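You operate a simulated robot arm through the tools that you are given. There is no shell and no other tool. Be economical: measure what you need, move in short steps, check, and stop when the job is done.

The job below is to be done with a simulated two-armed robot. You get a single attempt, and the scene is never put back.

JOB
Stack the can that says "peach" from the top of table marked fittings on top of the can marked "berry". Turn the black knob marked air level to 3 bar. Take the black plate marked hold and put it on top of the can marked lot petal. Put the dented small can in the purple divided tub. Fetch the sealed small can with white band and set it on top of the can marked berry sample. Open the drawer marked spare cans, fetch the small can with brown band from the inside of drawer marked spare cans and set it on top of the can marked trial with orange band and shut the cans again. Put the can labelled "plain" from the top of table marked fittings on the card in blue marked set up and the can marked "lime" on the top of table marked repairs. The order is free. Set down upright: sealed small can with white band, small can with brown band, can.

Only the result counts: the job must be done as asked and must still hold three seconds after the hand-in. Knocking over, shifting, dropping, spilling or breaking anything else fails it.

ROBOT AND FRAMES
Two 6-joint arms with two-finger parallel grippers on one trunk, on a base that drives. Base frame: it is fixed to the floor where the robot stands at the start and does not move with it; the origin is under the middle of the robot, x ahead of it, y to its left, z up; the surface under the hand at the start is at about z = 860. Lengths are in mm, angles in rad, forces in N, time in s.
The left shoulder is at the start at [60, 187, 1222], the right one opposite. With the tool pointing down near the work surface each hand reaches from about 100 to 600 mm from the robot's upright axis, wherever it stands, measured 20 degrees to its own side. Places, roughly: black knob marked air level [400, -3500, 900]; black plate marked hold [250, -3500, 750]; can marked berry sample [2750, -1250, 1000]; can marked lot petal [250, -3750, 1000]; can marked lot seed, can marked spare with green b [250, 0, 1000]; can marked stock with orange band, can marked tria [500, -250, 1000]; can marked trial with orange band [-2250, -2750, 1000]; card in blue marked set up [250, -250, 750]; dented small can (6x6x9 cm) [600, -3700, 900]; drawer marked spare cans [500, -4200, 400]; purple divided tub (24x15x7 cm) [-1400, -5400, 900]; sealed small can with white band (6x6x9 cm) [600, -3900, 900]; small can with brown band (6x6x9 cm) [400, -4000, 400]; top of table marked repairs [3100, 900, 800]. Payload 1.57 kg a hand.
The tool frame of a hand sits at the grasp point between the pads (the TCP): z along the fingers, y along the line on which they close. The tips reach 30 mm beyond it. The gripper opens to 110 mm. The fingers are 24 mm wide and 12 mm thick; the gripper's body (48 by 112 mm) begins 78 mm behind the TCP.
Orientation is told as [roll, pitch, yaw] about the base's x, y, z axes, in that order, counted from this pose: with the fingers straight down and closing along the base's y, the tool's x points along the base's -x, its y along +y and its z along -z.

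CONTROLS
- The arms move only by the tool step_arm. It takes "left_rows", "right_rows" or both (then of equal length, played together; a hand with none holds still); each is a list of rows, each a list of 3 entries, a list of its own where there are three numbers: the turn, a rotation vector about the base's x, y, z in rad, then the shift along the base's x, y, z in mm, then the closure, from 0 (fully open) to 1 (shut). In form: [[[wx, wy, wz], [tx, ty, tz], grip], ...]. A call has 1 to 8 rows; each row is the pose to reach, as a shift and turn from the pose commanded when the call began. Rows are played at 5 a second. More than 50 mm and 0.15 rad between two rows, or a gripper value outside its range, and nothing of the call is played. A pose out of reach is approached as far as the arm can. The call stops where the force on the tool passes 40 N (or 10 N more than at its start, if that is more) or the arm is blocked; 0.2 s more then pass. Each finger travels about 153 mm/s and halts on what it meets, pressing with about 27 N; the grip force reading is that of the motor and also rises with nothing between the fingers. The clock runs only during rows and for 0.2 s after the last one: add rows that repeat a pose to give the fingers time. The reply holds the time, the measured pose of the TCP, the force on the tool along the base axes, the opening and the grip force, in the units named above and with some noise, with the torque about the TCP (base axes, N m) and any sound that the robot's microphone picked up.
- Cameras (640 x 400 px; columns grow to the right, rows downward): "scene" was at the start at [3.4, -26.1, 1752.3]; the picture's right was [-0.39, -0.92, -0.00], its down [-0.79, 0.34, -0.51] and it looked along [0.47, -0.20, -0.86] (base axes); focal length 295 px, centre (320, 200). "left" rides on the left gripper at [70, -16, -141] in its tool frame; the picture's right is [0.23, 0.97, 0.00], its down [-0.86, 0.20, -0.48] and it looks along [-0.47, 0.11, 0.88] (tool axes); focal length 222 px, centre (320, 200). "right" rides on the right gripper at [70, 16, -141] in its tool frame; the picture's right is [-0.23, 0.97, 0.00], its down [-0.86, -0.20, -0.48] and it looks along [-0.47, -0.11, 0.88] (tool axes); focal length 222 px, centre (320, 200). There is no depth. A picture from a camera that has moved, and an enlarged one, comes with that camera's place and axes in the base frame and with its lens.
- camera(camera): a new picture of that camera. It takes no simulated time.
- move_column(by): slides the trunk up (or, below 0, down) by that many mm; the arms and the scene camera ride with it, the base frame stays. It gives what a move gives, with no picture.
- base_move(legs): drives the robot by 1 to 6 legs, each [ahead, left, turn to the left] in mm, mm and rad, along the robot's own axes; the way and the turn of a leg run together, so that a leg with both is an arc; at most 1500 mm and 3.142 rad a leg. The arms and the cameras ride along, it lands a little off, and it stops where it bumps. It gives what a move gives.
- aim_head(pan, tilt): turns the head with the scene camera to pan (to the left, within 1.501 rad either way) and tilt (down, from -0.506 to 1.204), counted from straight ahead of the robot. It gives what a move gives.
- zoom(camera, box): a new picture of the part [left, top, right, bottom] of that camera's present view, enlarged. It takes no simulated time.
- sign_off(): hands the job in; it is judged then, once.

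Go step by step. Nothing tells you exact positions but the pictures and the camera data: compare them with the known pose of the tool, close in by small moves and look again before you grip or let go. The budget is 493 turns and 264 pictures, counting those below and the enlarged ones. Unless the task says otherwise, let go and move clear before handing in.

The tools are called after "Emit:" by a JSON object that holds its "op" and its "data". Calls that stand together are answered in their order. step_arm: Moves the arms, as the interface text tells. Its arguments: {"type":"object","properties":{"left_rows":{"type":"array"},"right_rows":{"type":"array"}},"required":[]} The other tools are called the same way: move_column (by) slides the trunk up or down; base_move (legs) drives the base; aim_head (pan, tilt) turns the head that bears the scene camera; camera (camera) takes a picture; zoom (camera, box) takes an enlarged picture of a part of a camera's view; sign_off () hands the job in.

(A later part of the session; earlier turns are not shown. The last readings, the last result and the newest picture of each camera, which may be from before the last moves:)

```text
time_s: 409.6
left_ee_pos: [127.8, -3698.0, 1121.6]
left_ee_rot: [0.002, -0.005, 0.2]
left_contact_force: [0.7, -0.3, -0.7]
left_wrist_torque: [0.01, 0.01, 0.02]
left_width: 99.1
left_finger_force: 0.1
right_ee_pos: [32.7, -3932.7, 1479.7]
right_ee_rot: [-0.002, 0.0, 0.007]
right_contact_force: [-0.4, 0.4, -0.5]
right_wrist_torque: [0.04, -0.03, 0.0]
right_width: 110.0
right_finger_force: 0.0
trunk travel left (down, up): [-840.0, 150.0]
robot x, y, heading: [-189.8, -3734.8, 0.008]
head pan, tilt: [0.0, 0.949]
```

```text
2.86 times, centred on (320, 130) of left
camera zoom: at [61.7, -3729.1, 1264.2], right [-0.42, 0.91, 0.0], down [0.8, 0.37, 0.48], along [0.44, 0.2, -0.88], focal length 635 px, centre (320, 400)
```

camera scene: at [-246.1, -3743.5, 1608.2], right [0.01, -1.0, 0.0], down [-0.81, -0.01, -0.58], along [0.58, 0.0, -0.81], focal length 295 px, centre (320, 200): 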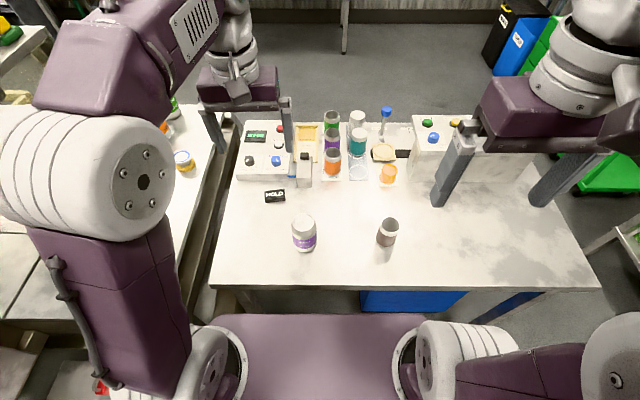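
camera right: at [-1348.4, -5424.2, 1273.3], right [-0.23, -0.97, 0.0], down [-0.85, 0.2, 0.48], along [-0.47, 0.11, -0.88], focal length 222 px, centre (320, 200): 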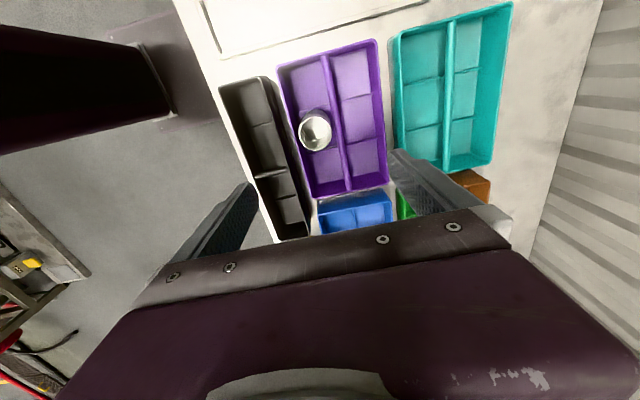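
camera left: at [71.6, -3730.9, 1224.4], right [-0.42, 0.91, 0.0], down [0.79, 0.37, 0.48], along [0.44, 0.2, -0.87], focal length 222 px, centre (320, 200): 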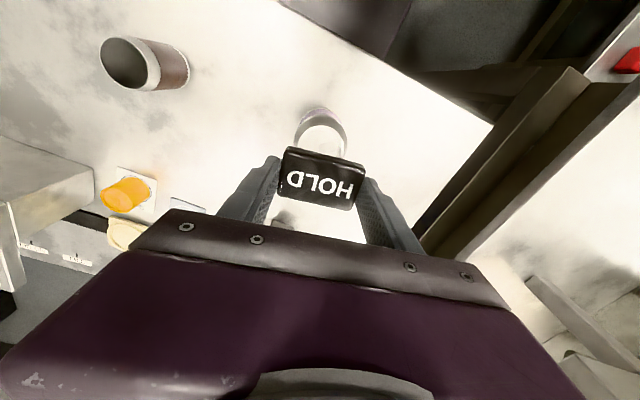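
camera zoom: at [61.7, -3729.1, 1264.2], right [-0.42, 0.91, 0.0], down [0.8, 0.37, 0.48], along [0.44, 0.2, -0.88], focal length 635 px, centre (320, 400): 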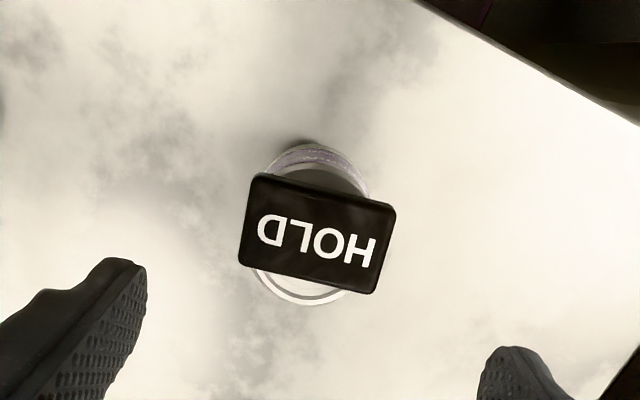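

HOLD rests on the lot petal can. Retract, back off, and set up the right hand (horizontal) to pick up the brown can.

Emit:
{"op": "step_arm", "data": {"left_rows": [[[0, 0, 0], [0, 0, 40], 0], [[0, 0, -0.05], [-20, 20, 70], 0], [[0, 0, -0.1], [-40, 45, 95], 0], [[0, 0, -0.15], [-60, 70, 110], 0], [[0, 0, -0.19], [-80, 90, 120], 0]]}}

Emit:
{"op": "base_move", "data": {"legs": [[-370, -30, -0.008]]}}

Emit:
{"op": "move_column", "data": {"by": -290}}

Emit:
{"op": "step_arm", "data": {"right_rows": [[[0, -0.14, 0], [20, 3, -20], 0], [[0, -0.28, 0], [40, 6, -40], 0], [[0, -0.42, 0], [60, 9, -60], 0], [[0, -0.56, 0], [80, 12, -75], 0], [[0, -0.7, 0], [100, 15, -90], 0], [[0, -0.84, 0], [120, 18, -95], 0], [[0, -0.98, 0], [140, 20, -98], 0], [[0, -1.12, 0], [160, 20, -100], 0]]}}

Emit:
{"op": "step_arm", "data": {"right_rows": [[[0, -0.14, 0], [25, 0, 0], 0], [[0, -0.28, 0], [50, 0, 0], 0], [[0, -0.42, 0], [75, 0, 0], 0], [[0, -0.451, 0], [95, 0, 0], 0]]}}

Emit:
{"op": "aim_head", "data": {"pan": 0, "tilt": 0.8}}

Emit:
{"op": "camera", "data": {"camera": "scene"}}

```text
time_s: 410.8
left_ee_pos: [47.1, -3609.1, 1246.3]
left_ee_rot: [-0.001, -0.007, 0.01]
left_contact_force: [-0.2, -0.5, 0.9]
left_wrist_torque: [0.0, -0.02, -0.02]
left_width: 110.0
left_finger_force: 0.0
right_ee_pos: [29.7, -3933.3, 1479.3]
right_ee_rot: [-0.002, 0.001, 0.007]
right_contact_force: [-0.1, -0.9, 0.4]
right_wrist_torque: [0.05, 0.0, -0.02]
right_width: 109.9
right_finger_force: 0.0
trunk travel left (down, up): [-840.0, 150.0]
robot x, y, heading: [-193.8, -3732.7, 0.009]
head pan, tilt: [0.0, 0.949]
```

```text
time_s: 413.2
left_ee_pos: [-318.9, -3643.4, 1244.3]
left_ee_rot: [-0.002, -0.003, 0.006]
left_contact_force: [1.1, -1.3, -0.1]
left_wrist_torque: [-0.01, 0.04, -0.01]
left_width: 110.1
left_finger_force: 0.1
right_ee_pos: [-337.4, -3967.7, 1478.1]
right_ee_rot: [-0.001, 0.002, 0.001]
right_contact_force: [0.8, -0.2, 0.0]
right_wrist_torque: [0.04, 0.02, 0.0]
right_width: 109.9
right_finger_force: 0.1
trunk travel left (down, up): [-840.0, 150.0]
robot x, y, heading: [-564.5, -3766.2, 0.001]
head pan, tilt: [0.0, 0.949]
```

```text
time_s: 416.1
left_ee_pos: [-321.4, -3643.4, 955.3]
left_ee_rot: [0.0, -0.007, 0.006]
left_contact_force: [-0.4, 0.0, 0.1]
left_wrist_torque: [-0.02, 0.0, 0.0]
left_width: 110.1
left_finger_force: 0.0
right_ee_pos: [-339.3, -3968.1, 1189.3]
right_ee_rot: [0.0, -0.001, 0.003]
right_contact_force: [0.4, -0.3, 0.4]
right_wrist_torque: [0.04, 0.03, 0.0]
right_width: 110.1
right_finger_force: 0.0
trunk travel left (down, up): [-550.0, 440.0]
robot x, y, heading: [-561.6, -3765.3, -0.002]
head pan, tilt: [0.0, 0.949]
```

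```text
time_s: 417.9
left_ee_pos: [-320.9, -3643.0, 955.9]
left_ee_rot: [0.001, -0.008, 0.005]
left_contact_force: [-0.4, -0.4, 0.3]
left_wrist_torque: [0.04, 0.02, 0.02]
left_width: 110.0
left_finger_force: 0.1
right_ee_pos: [-123.7, -3950.0, 1066.7]
right_ee_rot: [-0.028, -0.977, 0.002]
right_contact_force: [-0.2, 1.0, -0.5]
right_wrist_torque: [0.01, 0.04, 0.0]
right_width: 109.9
right_finger_force: 0.1
right hand out of reach, approached as far as the arm can: row 1, 2, 3, 4, 5, 6, 7, 8
trunk travel left (down, up): [-550.0, 440.0]
robot x, y, heading: [-562.0, -3765.0, 0.003]
head pan, tilt: [0.0, 0.949]
```

```text
time_s: 418.9
left_ee_pos: [-322.0, -3643.3, 955.7]
left_ee_rot: [0.0, -0.006, 0.005]
left_contact_force: [-0.5, -0.1, -0.3]
left_wrist_torque: [-0.01, -0.02, 0.0]
left_width: 110.2
left_finger_force: 0.0
right_ee_pos: [-40.1, -3919.8, 1064.1]
right_ee_rot: [0.055, -1.433, -0.096]
right_contact_force: [-0.1, 0.2, -0.2]
right_wrist_torque: [0.03, 0.02, -0.04]
right_width: 109.6
right_finger_force: 0.0
right hand out of reach, approached as far as the arm can: row 1, 2, 3, 4
trunk travel left (down, up): [-550.0, 440.0]
robot x, y, heading: [-562.6, -3765.6, -0.002]
head pan, tilt: [0.0, 0.949]
```

```text
time_s: 419.6
left_ee_pos: [-320.4, -3643.8, 955.6]
left_ee_rot: [0.0, -0.007, 0.005]
left_contact_force: [-0.6, 0.5, -0.4]
left_wrist_torque: [0.02, 0.0, -0.01]
left_width: 110.0
left_finger_force: 0.1
right_ee_pos: [-37.7, -3922.2, 1062.2]
right_ee_rot: [0.049, -1.433, -0.095]
right_contact_force: [-0.5, 0.0, -0.7]
right_wrist_torque: [-0.02, 0.0, -0.01]
right_width: 110.0
right_finger_force: 0.1
trunk travel left (down, up): [-550.0, 440.0]
robot x, y, heading: [-561.6, -3763.4, -0.002]
head pan, tilt: [0.0, 0.799]
```

```text
68 pictures are left
camera scene: at [-540.9, -3765.2, 1469.7], right [0.0, -1.0, 0.0], down [-0.72, 0.0, -0.7], along [0.7, 0.0, -0.72], focal length 295 px, centre (320, 200)
```

scene: 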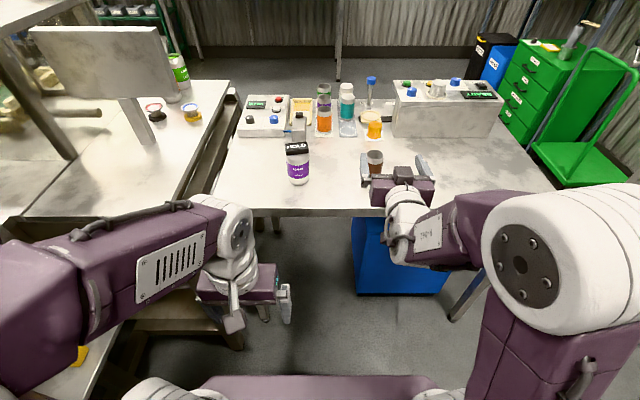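

Right hand is horizontal (82°), facing the brown can. Lower to grip height and drive in.

Emit:
{"op": "move_column", "data": {"by": -160}}

Emit:
{"op": "base_move", "data": {"legs": [[100, 0, 0]]}}

Emit:
{"op": "zoom", "data": {"camera": "scene", "box": [320, 90, 460, 220]}}

```text
time_s: 421.5
left_ee_pos: [-320.2, -3644.1, 795.6]
left_ee_rot: [-0.001, -0.007, 0.006]
left_contact_force: [0.3, 0.1, 0.5]
left_wrist_torque: [-0.02, -0.01, 0.04]
left_width: 110.1
left_finger_force: 0.0
right_ee_pos: [-38.2, -3920.2, 904.3]
right_ee_rot: [0.051, -1.433, -0.095]
right_contact_force: [0.6, 0.4, -0.2]
right_wrist_torque: [-0.01, -0.03, -0.02]
right_width: 109.9
right_finger_force: 0.1
trunk travel left (down, up): [-390.0, 600.0]
robot x, y, heading: [-563.1, -3766.1, 0.002]
head pan, tilt: [0.0, 0.799]
```

```text
time_s: 422.6
left_ee_pos: [-220.0, -3643.7, 795.8]
left_ee_rot: [0.0, -0.005, 0.005]
left_contact_force: [1.0, -0.2, 0.1]
left_wrist_torque: [-0.01, 0.02, 0.02]
left_width: 109.9
left_finger_force: 0.1
right_ee_pos: [63.3, -3919.7, 903.2]
right_ee_rot: [0.051, -1.428, -0.092]
right_contact_force: [0.3, -0.2, -0.2]
right_wrist_torque: [0.03, -0.02, 0.01]
right_width: 110.4
right_finger_force: 0.1
trunk travel left (down, up): [-390.0, 600.0]
robot x, y, heading: [-462.5, -3765.8, 0.0]
head pan, tilt: [0.0, 0.799]
```

```text
3.08 times, centred on (390, 155) of scene
camera zoom: at [-439.5, -3764.7, 1309.7], right [0.0, -1.0, 0.0], down [-0.72, 0.0, -0.7], along [0.7, 0.0, -0.72], focal length 908 px, centre (105, 338)
```

zoom: 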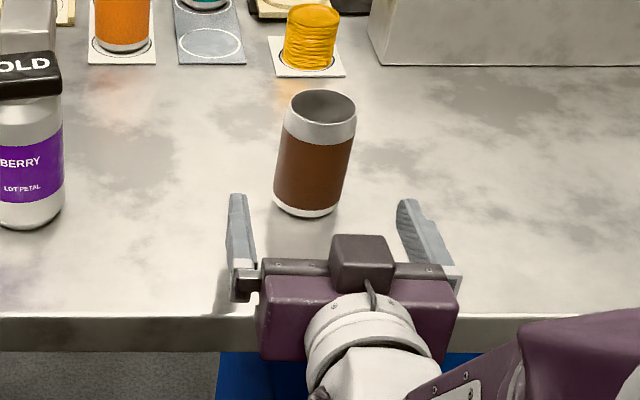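

Emit:
{"op": "base_move", "data": {"legs": [[80, -5, 0]]}}

Emit:
{"op": "zoom", "data": {"camera": "scene", "box": [320, 110, 460, 240]}}

```text
time_s: 423.7
left_ee_pos: [-138.9, -3647.3, 795.2]
left_ee_rot: [0.0, -0.006, 0.007]
left_contact_force: [-0.3, -0.4, -0.5]
left_wrist_torque: [0.0, 0.06, -0.02]
left_width: 109.9
left_finger_force: 0.1
right_ee_pos: [143.8, -3923.9, 902.8]
right_ee_rot: [0.051, -1.428, -0.094]
right_contact_force: [0.7, 0.0, -0.4]
right_wrist_torque: [0.01, -0.02, -0.02]
right_width: 110.1
right_finger_force: 0.1
trunk travel left (down, up): [-390.0, 600.0]
robot x, y, heading: [-382.3, -3771.9, 0.001]
head pan, tilt: [0.0, 0.799]
```

```text
3.08 times, centred on (390, 175) of scene
camera zoom: at [-358.6, -3769.5, 1309.7], right [0.0, -1.0, 0.0], down [-0.72, 0.0, -0.7], along [0.7, 0.0, -0.72], focal length 908 px, centre (105, 277)
```

zoom: 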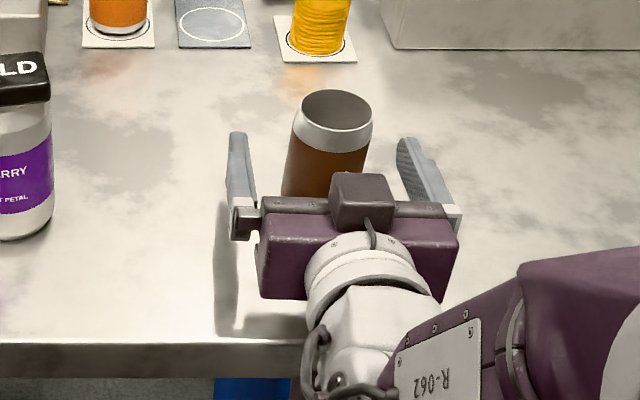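

Can is between the fingers. Close firmly and lift.

Emit:
{"op": "step_arm", "data": {"right_rows": [[[0, 0, 0], [0, 0, 0], 0.3], [[0, 0, 0], [0, 0, 0], 0.6], [[0, 0, 0], [0, 0, 0], 0.8], [[0, 0, 0], [0, 0, 0], 0.85], [[0, 0, 0], [0, 0, 0], 0.85]]}}

Emit:
{"op": "move_column", "data": {"by": 150}}

Emit:
{"op": "zoom", "data": {"camera": "scene", "box": [320, 110, 460, 240]}}

```text
time_s: 424.9
left_ee_pos: [-140.5, -3648.2, 795.8]
left_ee_rot: [0.001, -0.009, 0.006]
left_contact_force: [0.0, 0.4, 0.2]
left_wrist_torque: [0.05, 0.0, -0.01]
left_width: 109.8
left_finger_force: 0.1
right_ee_pos: [142.5, -3924.7, 903.4]
right_ee_rot: [0.053, -1.43, -0.092]
right_contact_force: [0.2, -1.2, 1.2]
right_wrist_torque: [-0.01, -0.03, -0.01]
right_width: 50.3
right_finger_force: 27.4
trunk travel left (down, up): [-390.0, 600.0]
robot x, y, heading: [-377.1, -3765.5, 0.006]
head pan, tilt: [0.0, 0.799]
```

```text
time_s: 426.6
left_ee_pos: [-140.2, -3648.4, 945.4]
left_ee_rot: [-0.001, -0.006, 0.006]
left_contact_force: [-0.2, 0.3, 0.2]
left_wrist_torque: [-0.01, 0.0, 0.01]
left_width: 110.1
left_finger_force: 0.1
right_ee_pos: [142.1, -3924.1, 1053.8]
right_ee_rot: [0.052, -1.43, -0.093]
right_contact_force: [-0.6, 0.6, 0.4]
right_wrist_torque: [-0.02, -0.04, 0.02]
right_width: 50.3
right_finger_force: 27.0
trunk travel left (down, up): [-540.0, 450.0]
robot x, y, heading: [-387.4, -3770.3, 0.0]
head pan, tilt: [0.0, 0.799]
```

```text
3.08 times, centred on (390, 175) of scene
camera zoom: at [-360.1, -3769.5, 1459.7], right [0.0, -1.0, 0.0], down [-0.72, 0.0, -0.7], along [0.7, 0.0, -0.72], focal length 908 px, centre (105, 277)
```

zoom: 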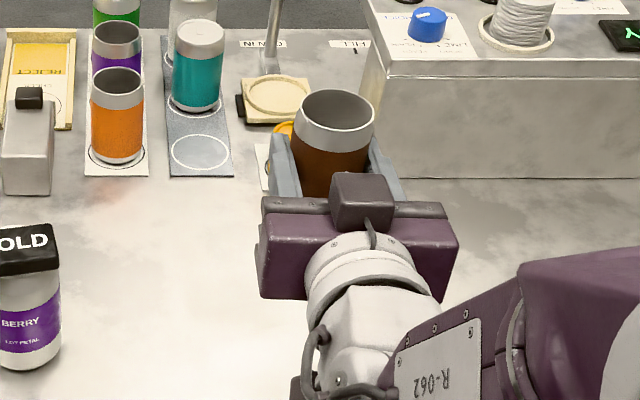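

Brown can is in the right hand, upright. Raise it and drive back toward the line's end.

Emit:
{"op": "move_column", "data": {"by": 220}}

Emit:
{"op": "base_move", "data": {"legs": [[-1500, 0, 0], [-420, -60, 0], [0, 0, 1.571]]}}

Emit:
{"op": "aim_head", "data": {"pan": 0.0, "tilt": 0.45}}

Emit:
{"op": "camera", "data": {"camera": "scene"}}

```text
time_s: 428.9
left_ee_pos: [-141.0, -3647.6, 1166.1]
left_ee_rot: [-0.001, -0.008, 0.006]
left_contact_force: [-0.4, 0.9, -0.1]
left_wrist_torque: [-0.04, -0.02, 0.0]
left_width: 110.1
left_finger_force: 0.1
right_ee_pos: [143.5, -3924.5, 1272.1]
right_ee_rot: [0.052, -1.433, -0.092]
right_contact_force: [-0.8, 0.0, 0.1]
right_wrist_torque: [0.03, -0.02, -0.01]
right_width: 50.5
right_finger_force: 27.0
trunk travel left (down, up): [-760.0, 230.0]
robot x, y, heading: [-382.1, -3771.3, 0.001]
head pan, tilt: [0.0, 0.799]
```

```text
time_s: 442.4
left_ee_pos: [-2426.5, -3614.0, 1164.5]
left_ee_rot: [0.001, -0.007, 1.595]
left_contact_force: [-0.4, 0.5, -1.0]
left_wrist_torque: [0.01, -0.01, -0.01]
left_width: 109.9
left_finger_force: 0.0
right_ee_pos: [-2153.9, -3326.0, 1273.5]
right_ee_rot: [0.054, -1.43, 1.494]
right_contact_force: [1.3, 0.1, 0.2]
right_wrist_torque: [0.01, -0.04, -0.07]
right_width: 50.6
right_finger_force: 27.1
trunk travel left (down, up): [-760.0, 230.0]
robot x, y, heading: [-2298.7, -3855.2, 1.589]
head pan, tilt: [0.0, 0.799]
```

```text
time_s: 443.2
left_ee_pos: [-2426.1, -3613.9, 1166.0]
left_ee_rot: [0.001, -0.009, 1.594]
left_contact_force: [0.2, -0.5, -0.4]
left_wrist_torque: [0.03, -0.04, 0.0]
left_width: 110.2
left_finger_force: 0.0
right_ee_pos: [-2154.2, -3325.3, 1273.4]
right_ee_rot: [0.051, -1.431, 1.495]
right_contact_force: [-0.3, -0.3, -0.4]
right_wrist_torque: [0.01, 0.01, -0.02]
right_width: 50.6
right_finger_force: 27.1
trunk travel left (down, up): [-760.0, 230.0]
robot x, y, heading: [-2301.3, -3854.3, 1.594]
head pan, tilt: [0.0, 0.45]
```

```text
64 pictures are left
camera scene: at [-2300.0, -3821.3, 1710.1], right [1.0, 0.02, 0.0], down [0.01, -0.44, -0.9], along [-0.02, 0.9, -0.44], focal length 295 px, centre (320, 200)
```

scene: 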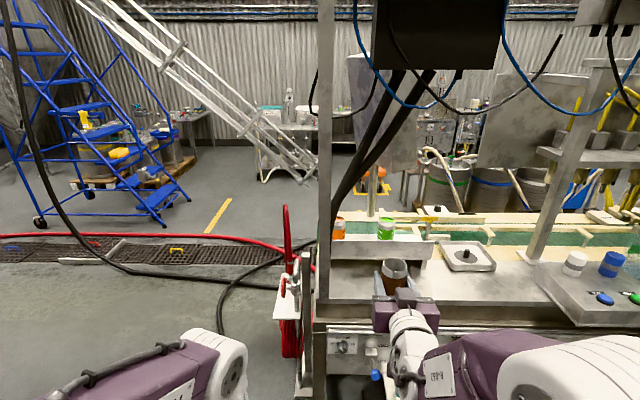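

Good view: peach trial at ≈[-2250,-2817] just right of the column, cables above. Drive forward to y≈-3500.

Emit:
{"op": "base_move", "data": {"legs": [[350, 0, -0.022]]}}

Emit:
{"op": "camera", "data": {"camera": "scene"}}

Emit:
{"op": "camera", "data": {"camera": "right"}}

```text
time_s: 445.3
left_ee_pos: [-2423.2, -3303.3, 1164.3]
left_ee_rot: [0.001, 0.001, 1.559]
left_contact_force: [-0.1, 0.1, -0.7]
left_wrist_torque: [-0.03, 0.0, -0.04]
left_width: 110.1
left_finger_force: 0.1
right_ee_pos: [-2140.7, -3024.2, 1271.2]
right_ee_rot: [0.047, -1.423, 1.466]
right_contact_force: [-0.1, 0.3, -0.3]
right_wrist_torque: [0.0, -0.03, 0.0]
right_width: 50.3
right_finger_force: 26.8
trunk travel left (down, up): [-760.0, 230.0]
robot x, y, heading: [-2305.3, -3552.7, 1.56]
head pan, tilt: [0.0, 0.45]
stopped in leg 1: the robot was blocked; the commanded pose is now the measured one
```

```text
63 pictures are left
camera scene: at [-2302.4, -3511.4, 1709.9], right [1.0, -0.01, 0.0], down [-0.01, -0.44, -0.9], along [0.01, 0.9, -0.44], focal length 295 px, centre (320, 200)
```

scene: 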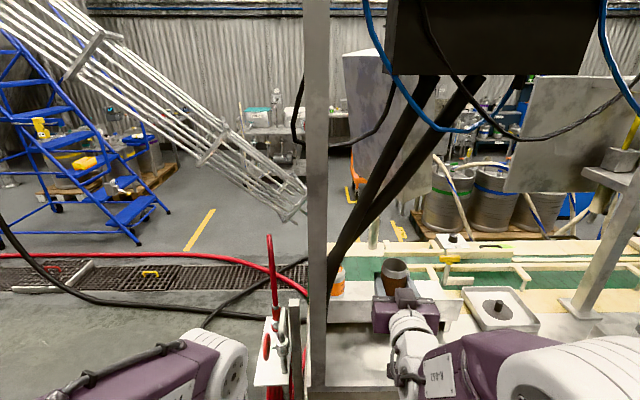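

```text
62 pictures are left
camera right: at [-2166.3, -3174.7, 1221.8], right [-0.97, 0.09, 0.23], down [0.19, -0.36, 0.91], along [0.16, 0.93, 0.33], focal length 222 px, centre (320, 200)
```

right: 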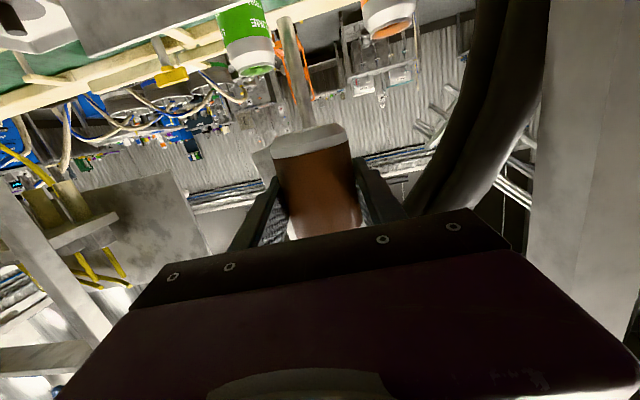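

The base is stopped by the machine's leg, but the arm should still reach. Extend the right hand forward-left while yawing it.

Emit:
{"op": "step_arm", "data": {"right_rows": [[[0, 0, 0.05], [-10, 30, 0], 0.85], [[0, 0, 0.1], [-25, 60, 0], 0.85], [[0, 0, 0.15], [-45, 90, 0], 0.85], [[0, 0, 0.2], [-65, 120, 0], 0.85], [[0, 0, 0.25], [-85, 145, 0], 0.85], [[0, 0, 0.3], [-100, 165, 0], 0.85]]}}

Emit:
{"op": "camera", "data": {"camera": "scene"}}

Emit:
{"op": "camera", "data": {"camera": "right"}}

```text
time_s: 446.7
left_ee_pos: [-2422.7, -3310.3, 1166.8]
left_ee_rot: [-0.001, -0.008, 1.56]
left_contact_force: [0.5, 1.1, 0.3]
left_wrist_torque: [0.02, -0.05, 0.02]
left_width: 110.0
left_finger_force: 0.0
right_ee_pos: [-2276.6, -2908.5, 1267.5]
right_ee_rot: [0.423, -1.421, 1.299]
right_contact_force: [-0.4, -1.2, 0.2]
right_wrist_torque: [-0.02, 0.02, -0.01]
right_width: 50.4
right_finger_force: 26.8
right hand out of reach, approached as far as the arm can: row 1, 2, 3, 4, 5, 6
trunk travel left (down, up): [-760.0, 230.0]
robot x, y, heading: [-2305.1, -3553.9, 1.564]
head pan, tilt: [0.0, 0.45]
```

```text
61 pictures are left
camera scene: at [-2303.0, -3522.8, 1710.2], right [1.0, -0.01, 0.0], down [-0.01, -0.43, -0.9], along [0.01, 0.9, -0.43], focal length 295 px, centre (320, 200)
```

scene: 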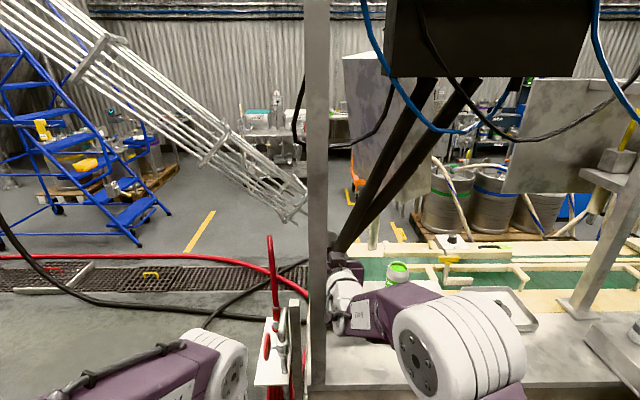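

```text
60 pictures are left
camera right: at [-2274.2, -3061.6, 1217.9], right [-0.95, -0.11, 0.28], down [0.3, -0.32, 0.9], along [-0.01, 0.94, 0.34], focal length 222 px, centre (320, 200)
```

right: 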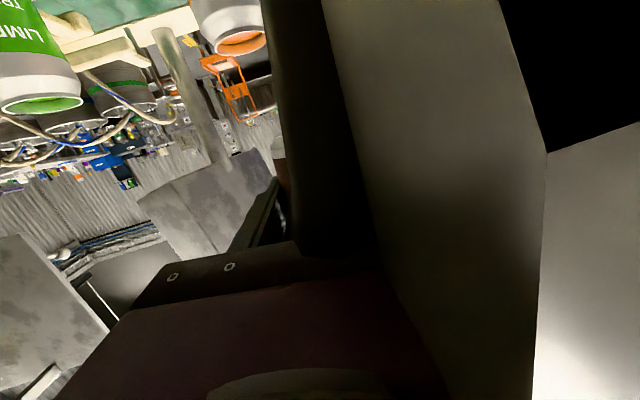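

The hand drifted left near the column; move it right, then forward in small steps.

Emit:
{"op": "step_arm", "data": {"right_rows": [[[0, 0, 0], [15, 0, 0], 0.85], [[0, 0, 0], [32, 0, 0], 0.85], [[0, 0, 0], [32, 20, 0], 0.85]]}}

Emit:
{"op": "camera", "data": {"camera": "right"}}

```text
time_s: 447.5
left_ee_pos: [-2422.6, -3308.2, 1164.3]
left_ee_rot: [0.001, -0.007, 1.56]
left_contact_force: [-0.6, 1.5, 0.0]
left_wrist_torque: [-0.04, 0.03, 0.06]
left_width: 110.0
left_finger_force: 0.1
right_ee_pos: [-2265.9, -2889.5, 1267.3]
right_ee_rot: [0.455, -1.414, 1.247]
right_contact_force: [-0.6, 0.4, -0.1]
right_wrist_torque: [-0.05, -0.01, -0.01]
right_width: 50.0
right_finger_force: 26.7
right hand out of reach, approached as far as the arm can: row 1, 2, 3
trunk travel left (down, up): [-760.0, 230.0]
robot x, y, heading: [-2305.0, -3551.7, 1.555]
head pan, tilt: [0.0, 0.45]
```

```text
59 pictures are left
camera right: at [-2266.9, -3043.6, 1220.2], right [-0.95, -0.09, 0.29], down [0.3, -0.32, 0.9], along [0.01, 0.94, 0.33], focal length 222 px, centre (320, 200)
```

right: 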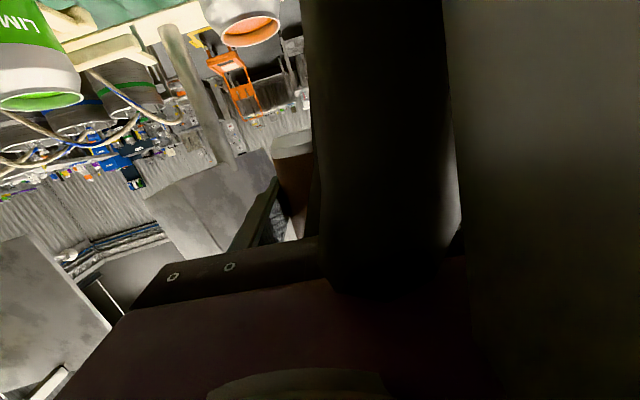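

I back out a little, lower the trunk while raising the hand (eases the wrist limit), then try again.

Emit:
{"op": "step_arm", "data": {"right_rows": [[[0, 0, 0], [10, -35, 0], 0.85], [[0, 0, 0], [30, -70, 0], 0.85], [[0, 0, 0], [60, -100, 0], 0.85], [[0, 0, 0], [95, -120, 10], 0.85]]}}

Emit:
{"op": "step_arm", "data": {"right_rows": [[[0, 0, 0], [10, 0, 40], 0.85], [[0, 0, 0], [20, 0, 80], 0.85], [[0, 0, 0], [20, 0, 120], 0.85]]}}

Emit:
{"op": "move_column", "data": {"by": -120}}

Emit:
{"op": "step_arm", "data": {"right_rows": [[[0, -0.05, 0], [-5, 20, 5], 0.85], [[0, -0.05, 0], [-10, 40, 5], 0.85]]}}

```text
time_s: 448.5
left_ee_pos: [-2423.0, -3310.3, 1165.5]
left_ee_rot: [0.0, -0.007, 1.56]
left_contact_force: [0.1, -0.1, -0.2]
left_wrist_torque: [0.0, -0.04, 0.02]
left_width: 109.9
left_finger_force: 0.1
right_ee_pos: [-2224.7, -3024.1, 1301.7]
right_ee_rot: [0.29, -1.42, 1.405]
right_contact_force: [0.1, -0.4, -0.1]
right_wrist_torque: [-0.02, 0.01, -0.01]
right_width: 50.5
right_finger_force: 27.6
right hand out of reach, approached as far as the arm can: row 1, 2, 3, 4
trunk travel left (down, up): [-760.0, 230.0]
robot x, y, heading: [-2304.8, -3553.1, 1.556]
head pan, tilt: [0.0, 0.45]
```

```text
time_s: 449.3
left_ee_pos: [-2422.8, -3308.9, 1164.7]
left_ee_rot: [-0.001, -0.005, 1.559]
left_contact_force: [0.6, 0.1, 0.3]
left_wrist_torque: [-0.04, -0.01, 0.0]
left_width: 110.0
left_finger_force: 0.0
right_ee_pos: [-2207.8, -3019.9, 1416.6]
right_ee_rot: [0.404, -1.42, 1.313]
right_contact_force: [-0.3, -0.2, -1.2]
right_wrist_torque: [-0.02, 0.03, -0.04]
right_width: 50.1
right_finger_force: 27.3
right hand out of reach, approached as far as the arm can: row 1, 2, 3
trunk travel left (down, up): [-760.0, 230.0]
robot x, y, heading: [-2305.3, -3554.1, 1.56]
head pan, tilt: [0.0, 0.45]
```

```text
time_s: 450.8
left_ee_pos: [-2422.5, -3309.9, 1046.7]
left_ee_rot: [0.001, -0.005, 1.56]
left_contact_force: [-0.3, -0.1, 0.0]
left_wrist_torque: [0.02, 0.01, -0.01]
left_width: 110.2
left_finger_force: 0.0
right_ee_pos: [-2209.7, -3020.7, 1296.8]
right_ee_rot: [0.41, -1.42, 1.307]
right_contact_force: [0.4, -0.3, -0.1]
right_wrist_torque: [0.0, -0.01, -0.04]
right_width: 50.5
right_finger_force: 27.0
trunk travel left (down, up): [-640.0, 350.0]
robot x, y, heading: [-2305.1, -3552.2, 1.561]
head pan, tilt: [0.0, 0.45]
```

```text
time_s: 451.4
left_ee_pos: [-2423.5, -3309.6, 1044.5]
left_ee_rot: [-0.001, -0.004, 1.56]
left_contact_force: [-0.7, 0.8, -0.1]
left_wrist_torque: [-0.01, -0.02, 0.02]
left_width: 110.3
left_finger_force: 0.1
right_ee_pos: [-2217.2, -2979.4, 1301.4]
right_ee_rot: [0.07, -1.424, 1.643]
right_contact_force: [0.2, 0.4, 0.0]
right_wrist_torque: [0.0, -0.01, 0.03]
right_width: 50.3
right_finger_force: 26.8
trunk travel left (down, up): [-640.0, 350.0]
robot x, y, heading: [-2302.9, -3554.3, 1.56]
head pan, tilt: [0.0, 0.45]
```

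Tracking is good now. Lower to 1235 and go forward over the peach trial can.

Emit:
{"op": "step_arm", "data": {"right_rows": [[[0, 0, 0], [5, 10, -30], 0.85], [[0, 0, 0], [5, 25, -60], 0.85], [[0, 0, 0], [0, 55, -62], 0.85], [[0, 0, 0], [-5, 85, -62], 0.85], [[0, 0, 0], [-10, 115, -62], 0.85]]}}

Emit:
{"op": "camera", "data": {"camera": "right"}}

Emit:
{"op": "camera", "data": {"camera": "scene"}}

```text
time_s: 452.6
left_ee_pos: [-2423.1, -3307.4, 1044.0]
left_ee_rot: [0.0, -0.006, 1.561]
left_contact_force: [-0.5, 0.6, -0.6]
left_wrist_torque: [-0.01, 0.0, -0.02]
left_width: 110.3
left_finger_force: 0.1
right_ee_pos: [-2235.3, -2865.3, 1242.1]
right_ee_rot: [0.062, -1.423, 1.64]
right_contact_force: [0.3, 0.2, -0.9]
right_wrist_torque: [-0.01, 0.04, 0.0]
right_width: 50.1
right_finger_force: 27.0
right hand out of reach, approached as far as the arm can: row 1, 2, 3, 4, 5
trunk travel left (down, up): [-640.0, 350.0]
robot x, y, heading: [-2303.1, -3552.4, 1.56]
head pan, tilt: [0.0, 0.45]
```

```text
58 pictures are left
camera right: at [-2231.8, -3018.4, 1193.3], right [-0.97, -0.1, 0.23], down [0.25, -0.32, 0.91], along [-0.01, 0.94, 0.33], focal length 222 px, centre (320, 200)
```

right: 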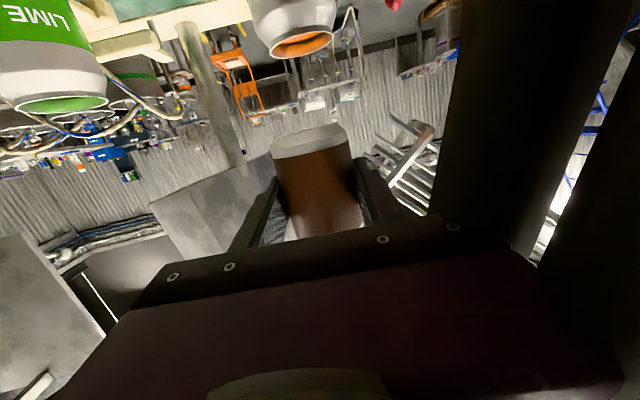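

```text
57 pictures are left
camera scene: at [-2303.5, -3518.6, 1590.1], right [1.0, -0.01, 0.0], down [-0.01, -0.44, -0.9], along [0.01, 0.9, -0.44], focal length 295 px, centre (320, 200)
```

scene: 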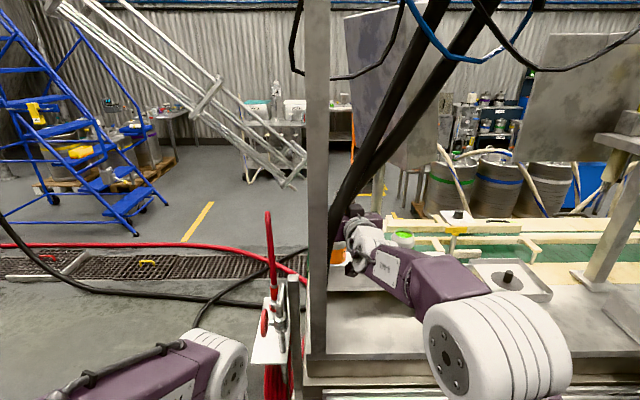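

Peach trial rim ≈[-2251,-2808,1133]. Move to hover above and re-measure.

Emit:
{"op": "step_arm", "data": {"right_rows": [[[0, 0, 0], [-8, 28, -12], 0.85], [[0, 0, 0], [-16, 55, -30], 0.85], [[0, 0, 0], [-16, 55, -38], 0.85]]}}

Emit:
{"op": "zoom", "data": {"camera": "right", "box": [220, 0, 420, 220]}}

Emit:
{"op": "zoom", "data": {"camera": "scene", "box": [300, 190, 420, 310]}}

```text
time_s: 453.4
left_ee_pos: [-2423.1, -3310.8, 1046.5]
left_ee_rot: [-0.001, -0.005, 1.561]
left_contact_force: [-0.8, 0.0, -0.5]
left_wrist_torque: [0.0, 0.0, 0.01]
left_width: 109.8
left_finger_force: 0.1
right_ee_pos: [-2251.4, -2812.5, 1205.2]
right_ee_rot: [0.075, -1.427, 1.638]
right_contact_force: [-0.6, 0.2, 0.7]
right_wrist_torque: [-0.01, 0.02, 0.02]
right_width: 50.1
right_finger_force: 26.9
trunk travel left (down, up): [-640.0, 350.0]
robot x, y, heading: [-2303.5, -3551.1, 1.557]
head pan, tilt: [0.0, 0.45]
```

```text
1.82 times, centred on (320, 110) of right
camera zoom: at [-2246.9, -2965.8, 1156.2], right [-0.97, -0.11, 0.24], down [0.26, -0.32, 0.91], along [-0.02, 0.94, 0.33], focal length 404 px, centre (320, 364)
```

zoom: 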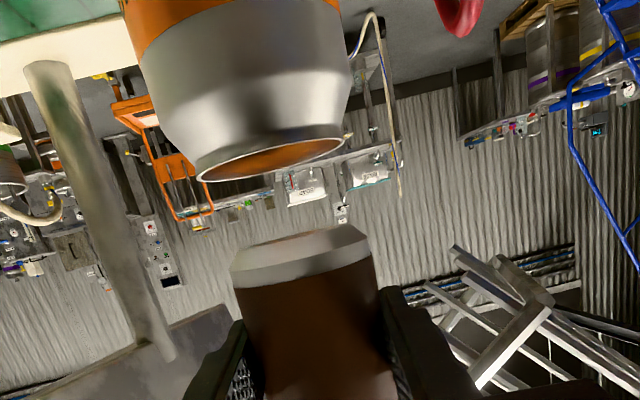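

```text
3.33 times, centred on (360, 250) of scene
camera zoom: at [-2303.2, -3521.8, 1590.2], right [1.0, -0.01, 0.0], down [-0.01, -0.43, -0.9], along [0.01, 0.9, -0.43], focal length 984 px, centre (187, 33)
```

zoom: 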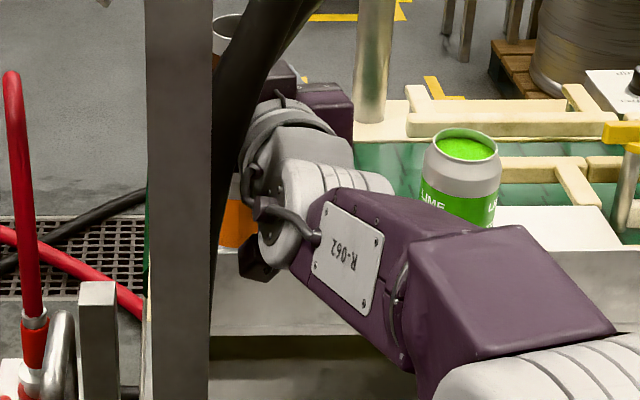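

Alignment nearly right; shift [+3,+4.5] and lower to contact.

Emit:
{"op": "step_arm", "data": {"right_rows": [[[0, 0, 0], [3, 4.5, -5], 0.85], [[0, 0, 0], [3, 4.5, -12], 0.85], [[0, 0, 0], [3, 4.5, -18], 0.85]]}}

Emit:
{"op": "zoom", "data": {"camera": "right", "box": [220, 0, 420, 220]}}

```text
time_s: 454.2
left_ee_pos: [-2423.0, -3308.8, 1045.9]
left_ee_rot: [0.001, -0.005, 1.559]
left_contact_force: [-0.2, 0.0, 0.2]
left_wrist_torque: [-0.02, 0.03, 0.02]
left_width: 109.9
left_finger_force: 0.1
right_ee_pos: [-2250.9, -2806.1, 1187.4]
right_ee_rot: [0.065, -1.423, 1.643]
right_contact_force: [-0.1, 1.1, -1.5]
right_wrist_torque: [0.03, 0.0, -0.05]
right_width: 50.6
right_finger_force: 26.8
trunk travel left (down, up): [-640.0, 350.0]
robot x, y, heading: [-2305.5, -3554.6, 1.556]
head pan, tilt: [0.0, 0.45]
```

```text
1.82 times, centred on (320, 110) of right
camera zoom: at [-2246.3, -2959.4, 1138.0], right [-0.97, -0.1, 0.23], down [0.25, -0.32, 0.91], along [-0.02, 0.94, 0.33], focal length 404 px, centre (320, 364)
```

zoom: 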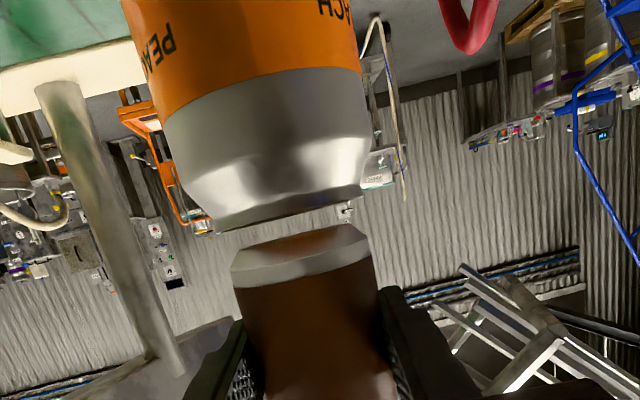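

Aligned within ~2 mm. Lower to contact.

Emit:
{"op": "step_arm", "data": {"right_rows": [[[0, 0, 0], [1, 0, -4], 0.85], [[0, 0, 0], [1, 0, -7], 0.85], [[0, 0, 0], [1, 0, -9], 0.85], [[0, 0, 0], [1, 0, -11], 0.85], [[0, 0, 0], [1, 0, -13], 0.85]]}}

```text
time_s: 455.4
left_ee_pos: [-2422.7, -3310.4, 1046.4]
left_ee_rot: [0.001, -0.006, 1.56]
left_contact_force: [-0.5, -0.7, -0.3]
left_wrist_torque: [0.0, -0.01, -0.02]
left_width: 109.9
left_finger_force: 0.1
right_ee_pos: [-2250.9, -2805.8, 1177.9]
right_ee_rot: [0.065, -1.431, 1.638]
right_contact_force: [-0.1, 3.5, 11.0]
right_wrist_torque: [0.27, -0.13, -0.01]
right_width: 50.7
right_finger_force: 27.4
right hand out of reach, approached as far as the arm can: row 2, 3, 4, 5
trunk travel left (down, up): [-640.0, 350.0]
robot x, y, heading: [-2303.6, -3555.1, 1.564]
head pan, tilt: [0.0, 0.45]
```

Emit:
{"op": "zoom", "data": {"camera": "right", "box": [220, 40, 420, 240]}}

```text
2.00 times, centred on (320, 140) of right
camera zoom: at [-2248.8, -2958.7, 1129.2], right [-0.97, -0.1, 0.23], down [0.25, -0.32, 0.91], along [-0.01, 0.94, 0.34], focal length 444 px, centre (320, 320)
```

zoom: 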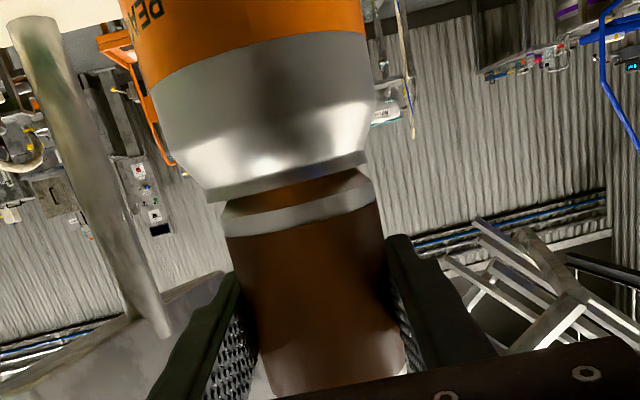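

Seated on the rim. Release gently and withdraw straight back.

Emit:
{"op": "step_arm", "data": {"right_rows": [[[0, 0, 0], [0, 0, 0], 0.6], [[0, 0, 0], [0, 0, 0], 0.5], [[0, 0, 0], [0, 0, 0], 0.35], [[0, 0, 0], [0, 0, 0], 0.2], [[0, 0, 0], [0, 0, 0], 0.1], [[0, 0, 0], [0, 0, 0], 0.1]]}}

Emit:
{"op": "zoom", "data": {"camera": "right", "box": [220, 40, 420, 240]}}

```text
time_s: 456.8
left_ee_pos: [-2424.2, -3308.8, 1045.6]
left_ee_rot: [0.001, -0.004, 1.56]
left_contact_force: [-0.5, -0.2, 0.2]
left_wrist_torque: [-0.02, -0.01, 0.01]
left_width: 109.8
left_finger_force: 0.0
right_ee_pos: [-2252.0, -2805.0, 1174.5]
right_ee_rot: [0.061, -1.422, 1.642]
right_contact_force: [0.4, 0.4, -0.5]
right_wrist_torque: [-0.02, 0.03, 0.01]
right_width: 99.1
right_finger_force: 0.1
trunk travel left (down, up): [-640.0, 350.0]
robot x, y, heading: [-2304.9, -3553.7, 1.557]
head pan, tilt: [0.0, 0.45]
```

```text
2.00 times, centred on (320, 140) of right
camera zoom: at [-2249.2, -2958.3, 1126.7], right [-0.97, -0.1, 0.23], down [0.25, -0.32, 0.91], along [-0.01, 0.94, 0.33], focal length 444 px, centre (320, 320)
```

zoom: 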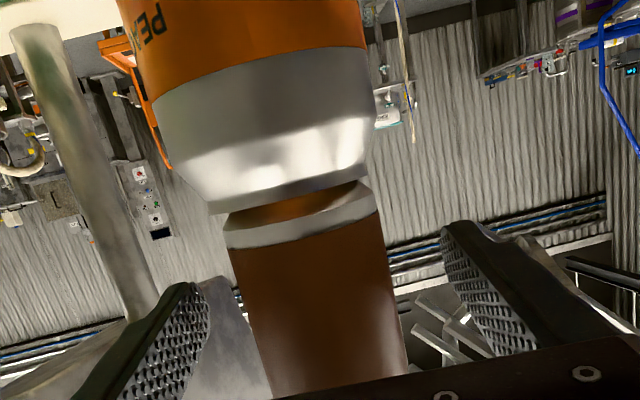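

It stands. Withdraw straight back the way I came.

Emit:
{"op": "step_arm", "data": {"right_rows": [[[0, 0, 0], [3, -25, 0], 0.1], [[0, 0, 0], [7, -55, 0], 0.1], [[0, 0, 0], [12, -85, 2], 0.1], [[0, 0, 0], [20, -115, 5], 0.1], [[0, 0, 0], [28, -145, 10], 0.1], [[0, 0, 0], [40, -175, 20], 0.1], [[0, 0, 0], [60, -205, 30], 0.1]]}}

Emit:
{"op": "base_move", "data": {"legs": [[-300, 0, 0]]}}

Emit:
{"op": "zoom", "data": {"camera": "scene", "box": [280, 180, 440, 300]}}

```text
time_s: 458.4
left_ee_pos: [-2422.8, -3310.8, 1045.7]
left_ee_rot: [0.001, -0.006, 1.558]
left_contact_force: [-0.5, -0.3, -0.8]
left_wrist_torque: [0.02, 0.02, 0.02]
left_width: 110.0
left_finger_force: 0.1
right_ee_pos: [-2226.8, -3016.4, 1194.5]
right_ee_rot: [0.063, -1.424, 1.641]
right_contact_force: [0.3, -0.8, -0.7]
right_wrist_torque: [-0.03, -0.03, 0.01]
right_width: 98.9
right_finger_force: 0.1
right hand out of reach, approached as far as the arm can: row 1, 2, 3, 4, 5, 6, 7
trunk travel left (down, up): [-640.0, 350.0]
robot x, y, heading: [-2307.8, -3552.1, 1.557]
head pan, tilt: [0.0, 0.45]
```

```text
time_s: 460.5
left_ee_pos: [-2427.5, -3610.9, 1044.4]
left_ee_rot: [0.0, -0.004, 1.566]
left_contact_force: [-0.7, 0.3, -0.3]
left_wrist_torque: [-0.01, 0.01, -0.01]
left_width: 110.1
left_finger_force: 0.1
right_ee_pos: [-2232.8, -3316.1, 1193.4]
right_ee_rot: [0.058, -1.422, 1.647]
right_contact_force: [0.0, -0.7, 0.7]
right_wrist_torque: [0.01, 0.01, -0.03]
right_width: 98.8
right_finger_force: 0.1
trunk travel left (down, up): [-640.0, 350.0]
robot x, y, heading: [-2304.1, -3855.5, 1.562]
head pan, tilt: [0.0, 0.45]
```

```text
3.33 times, centred on (360, 240) of scene
camera zoom: at [-2306.7, -3821.7, 1590.2], right [1.0, -0.01, 0.0], down [0.0, -0.44, -0.9], along [0.01, 0.9, -0.44], focal length 984 px, centre (187, 67)
```

zoom: 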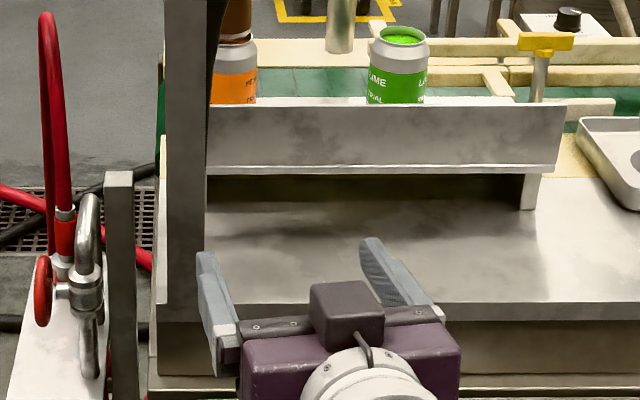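

The brown can stands on the peach trial can. Now reset the right hand, raise the trunk and drive to the front of OUTFEED for the white-banded can.

Emit:
{"op": "step_arm", "data": {"right_rows": [[[-0.14, 0, 0], [0, -15, 15], 0], [[-0.28, 0, 0], [0, -30, 30], 0], [[-0.42, 0, 0], [0, -45, 45], 0], [[-0.56, 0, 0], [0, -60, 60], 0], [[-0.7, 0, 0], [0, -75, 70], 0], [[-0.84, 0, 0], [0, -90, 75], 0], [[-0.98, 0, 0], [5, -105, 80], 0], [[-1.12, 0, 0], [10, -120, 80], 0]]}}

Emit:
{"op": "step_arm", "data": {"right_rows": [[[-0.14, 0, 0], [10, -15, 0], 0], [[-0.28, 0, 0], [30, -30, 0], 0], [[-0.31, 0, 0], [50, -45, 0], 0]]}}

Emit:
{"op": "move_column", "data": {"by": 210}}

Emit:
{"op": "base_move", "data": {"legs": [[0, 0, -1.562], [0, -985, 0], [1500, 0, 0], [1500, 0, 0], [700, 0, 0]]}}

```text
time_s: 462.3
left_ee_pos: [-2427.0, -3610.1, 1044.8]
left_ee_rot: [-0.002, -0.005, 1.565]
left_contact_force: [0.3, -0.3, 0.3]
left_wrist_torque: [-0.06, 0.0, 0.01]
left_width: 110.1
left_finger_force: 0.1
right_ee_pos: [-2222.3, -3436.1, 1272.4]
right_ee_rot: [0.131, -0.3, 1.584]
right_contact_force: [-0.1, -0.6, -0.1]
right_wrist_torque: [-0.04, 0.03, 0.01]
right_width: 110.0
right_finger_force: 0.0
right hand out of reach, approached as far as the arm can: row 2, 3
trunk travel left (down, up): [-640.0, 350.0]
robot x, y, heading: [-2308.1, -3854.9, 1.562]
head pan, tilt: [0.0, 0.45]
```

```text
time_s: 463.1
left_ee_pos: [-2426.3, -3612.9, 1046.0]
left_ee_rot: [0.0, -0.006, 1.564]
left_contact_force: [-0.9, -0.6, -0.4]
left_wrist_torque: [0.03, 0.0, -0.02]
left_width: 109.6
left_finger_force: 0.1
right_ee_pos: [-2172.3, -3483.2, 1275.6]
right_ee_rot: [0.135, 0.006, 1.583]
right_contact_force: [0.1, -0.8, -0.3]
right_wrist_torque: [0.03, 0.01, -0.03]
right_width: 110.1
right_finger_force: 0.1
trunk travel left (down, up): [-640.0, 350.0]
robot x, y, heading: [-2306.6, -3858.1, 1.563]
head pan, tilt: [0.0, 0.45]
```

```text
time_s: 465.3
left_ee_pos: [-2427.1, -3610.6, 1255.6]
left_ee_rot: [-0.001, -0.007, 1.566]
left_contact_force: [0.4, 0.3, -0.2]
left_wrist_torque: [0.0, -0.04, -0.03]
left_width: 110.2
left_finger_force: 0.1
right_ee_pos: [-2173.6, -3480.1, 1486.1]
right_ee_rot: [0.135, 0.007, 1.581]
right_contact_force: [-0.1, -1.1, 0.1]
right_wrist_torque: [0.0, -0.01, 0.04]
right_width: 109.8
right_finger_force: 0.1
trunk travel left (down, up): [-850.0, 140.0]
robot x, y, heading: [-2309.6, -3854.0, 1.564]
head pan, tilt: [0.0, 0.45]
```

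```text
time_s: 491.7
left_ee_pos: [1629.8, -4680.8, 1255.0]
left_ee_rot: [0.0, -0.007, 0.025]
left_contact_force: [-0.1, -0.4, -0.1]
left_wrist_torque: [0.02, -0.05, 0.0]
left_width: 109.8
left_finger_force: 0.0
right_ee_pos: [1766.9, -4931.3, 1485.6]
right_ee_rot: [0.136, 0.005, 0.041]
right_contact_force: [-0.1, 0.3, -0.2]
right_wrist_torque: [-0.03, 0.01, -0.02]
right_width: 110.0
right_finger_force: 0.1
trunk travel left (down, up): [-850.0, 140.0]
robot x, y, heading: [1391.1, -4811.9, 0.021]
head pan, tilt: [0.0, 0.45]
```

Emit:
{"op": "base_move", "data": {"legs": [[0, 0, 3.12], [0, -1030, 0], [460, 0, 0]]}}

Emit:
{"op": "aim_head", "data": {"pan": 0.1, "tilt": 0.95}}

Emit:
{"op": "camera", "data": {"camera": "scene"}}

```text
time_s: 506.7
left_ee_pos: [692.0, -3895.4, 1255.9]
left_ee_rot: [0.0, -0.008, 3.142]
left_contact_force: [-0.2, 0.6, 0.1]
left_wrist_torque: [0.01, 0.0, 0.02]
left_width: 110.0
left_finger_force: 0.0
right_ee_pos: [562.0, -3640.7, 1486.2]
right_ee_rot: [0.137, 0.004, -3.126]
right_contact_force: [-0.8, 0.7, 0.4]
right_wrist_torque: [-0.02, 0.0, 0.0]
right_width: 110.1
right_finger_force: 0.0
trunk travel left (down, up): [-850.0, 140.0]
robot x, y, heading: [931.1, -3775.1, 3.138]
head pan, tilt: [0.0, 0.45]
```

```text
time_s: 507.6
left_ee_pos: [690.3, -3894.9, 1256.0]
left_ee_rot: [0.0, -0.006, 3.142]
left_contact_force: [-0.4, -0.3, 0.2]
left_wrist_torque: [-0.04, 0.01, -0.02]
left_width: 110.1
left_finger_force: 0.0
right_ee_pos: [559.0, -3641.4, 1486.3]
right_ee_rot: [0.136, 0.008, -3.128]
right_contact_force: [-0.7, 0.1, 0.2]
right_wrist_torque: [0.0, -0.01, 0.02]
right_width: 110.2
right_finger_force: 0.0
trunk travel left (down, up): [-850.0, 140.0]
robot x, y, heading: [933.0, -3774.1, 3.14]
head pan, tilt: [0.099, 0.949]
```

```text
50 pictures are left
camera scene: at [921.4, -3781.6, 1758.3], right [-0.1, 1.0, 0.0], down [0.81, 0.08, -0.58], along [-0.58, -0.06, -0.81], focal length 295 px, centre (320, 200)
```

scene: 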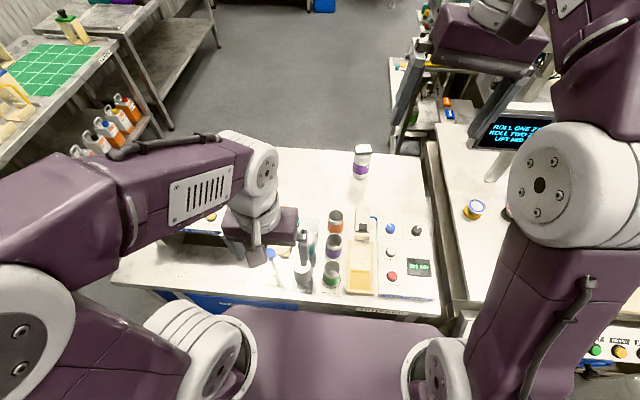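

Emit:
{"op": "step_arm", "data": {"left_rows": [[[0, 0, 0], [-25, 5, -30], 0.1], [[0, 0, 0], [-50, 10, -60], 0.1], [[0, 0, 0], [-75, 15, -95], 0.1], [[0, 0, 0], [-95, 20, -130], 0.1], [[0, 0, 0], [-110, 25, -165], 0.1]]}}

Emit:
{"op": "camera", "data": {"camera": "left"}}

Emit:
{"op": "zoom", "data": {"camera": "scene", "box": [240, 180, 380, 310]}}

```text
time_s: 508.8
left_ee_pos: [578.7, -3868.4, 1089.1]
left_ee_rot: [0.0, -0.004, 3.142]
left_contact_force: [0.0, -0.1, -0.5]
left_wrist_torque: [0.0, 0.0, -0.01]
left_width: 99.2
left_finger_force: 0.0
right_ee_pos: [557.0, -3641.9, 1485.7]
right_ee_rot: [0.138, 0.009, -3.127]
right_contact_force: [0.0, -0.6, -1.0]
right_wrist_torque: [0.01, -0.03, 0.03]
right_width: 109.7
right_finger_force: 0.1
trunk travel left (down, up): [-850.0, 140.0]
robot x, y, heading: [935.5, -3774.6, 3.139]
head pan, tilt: [0.099, 0.949]
```

```text
49 pictures are left
camera left: at [649.3, -3852.3, 1230.0], right [0.23, -0.97, 0.0], down [-0.85, -0.2, 0.48], along [-0.47, -0.11, -0.88], focal length 222 px, centre (320, 200)
```

left: 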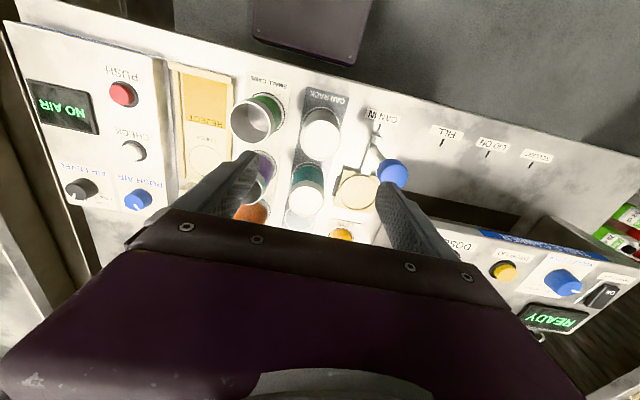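

```text
3.08 times, centred on (310, 245) of scene
camera zoom: at [919.5, -3780.9, 1758.2], right [-0.1, 1.0, 0.0], down [0.81, 0.08, -0.58], along [-0.58, -0.06, -0.81], focal length 908 px, centre (351, 62)
```

zoom: 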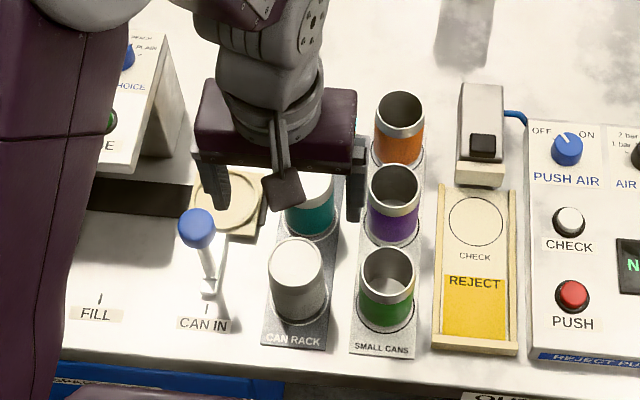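

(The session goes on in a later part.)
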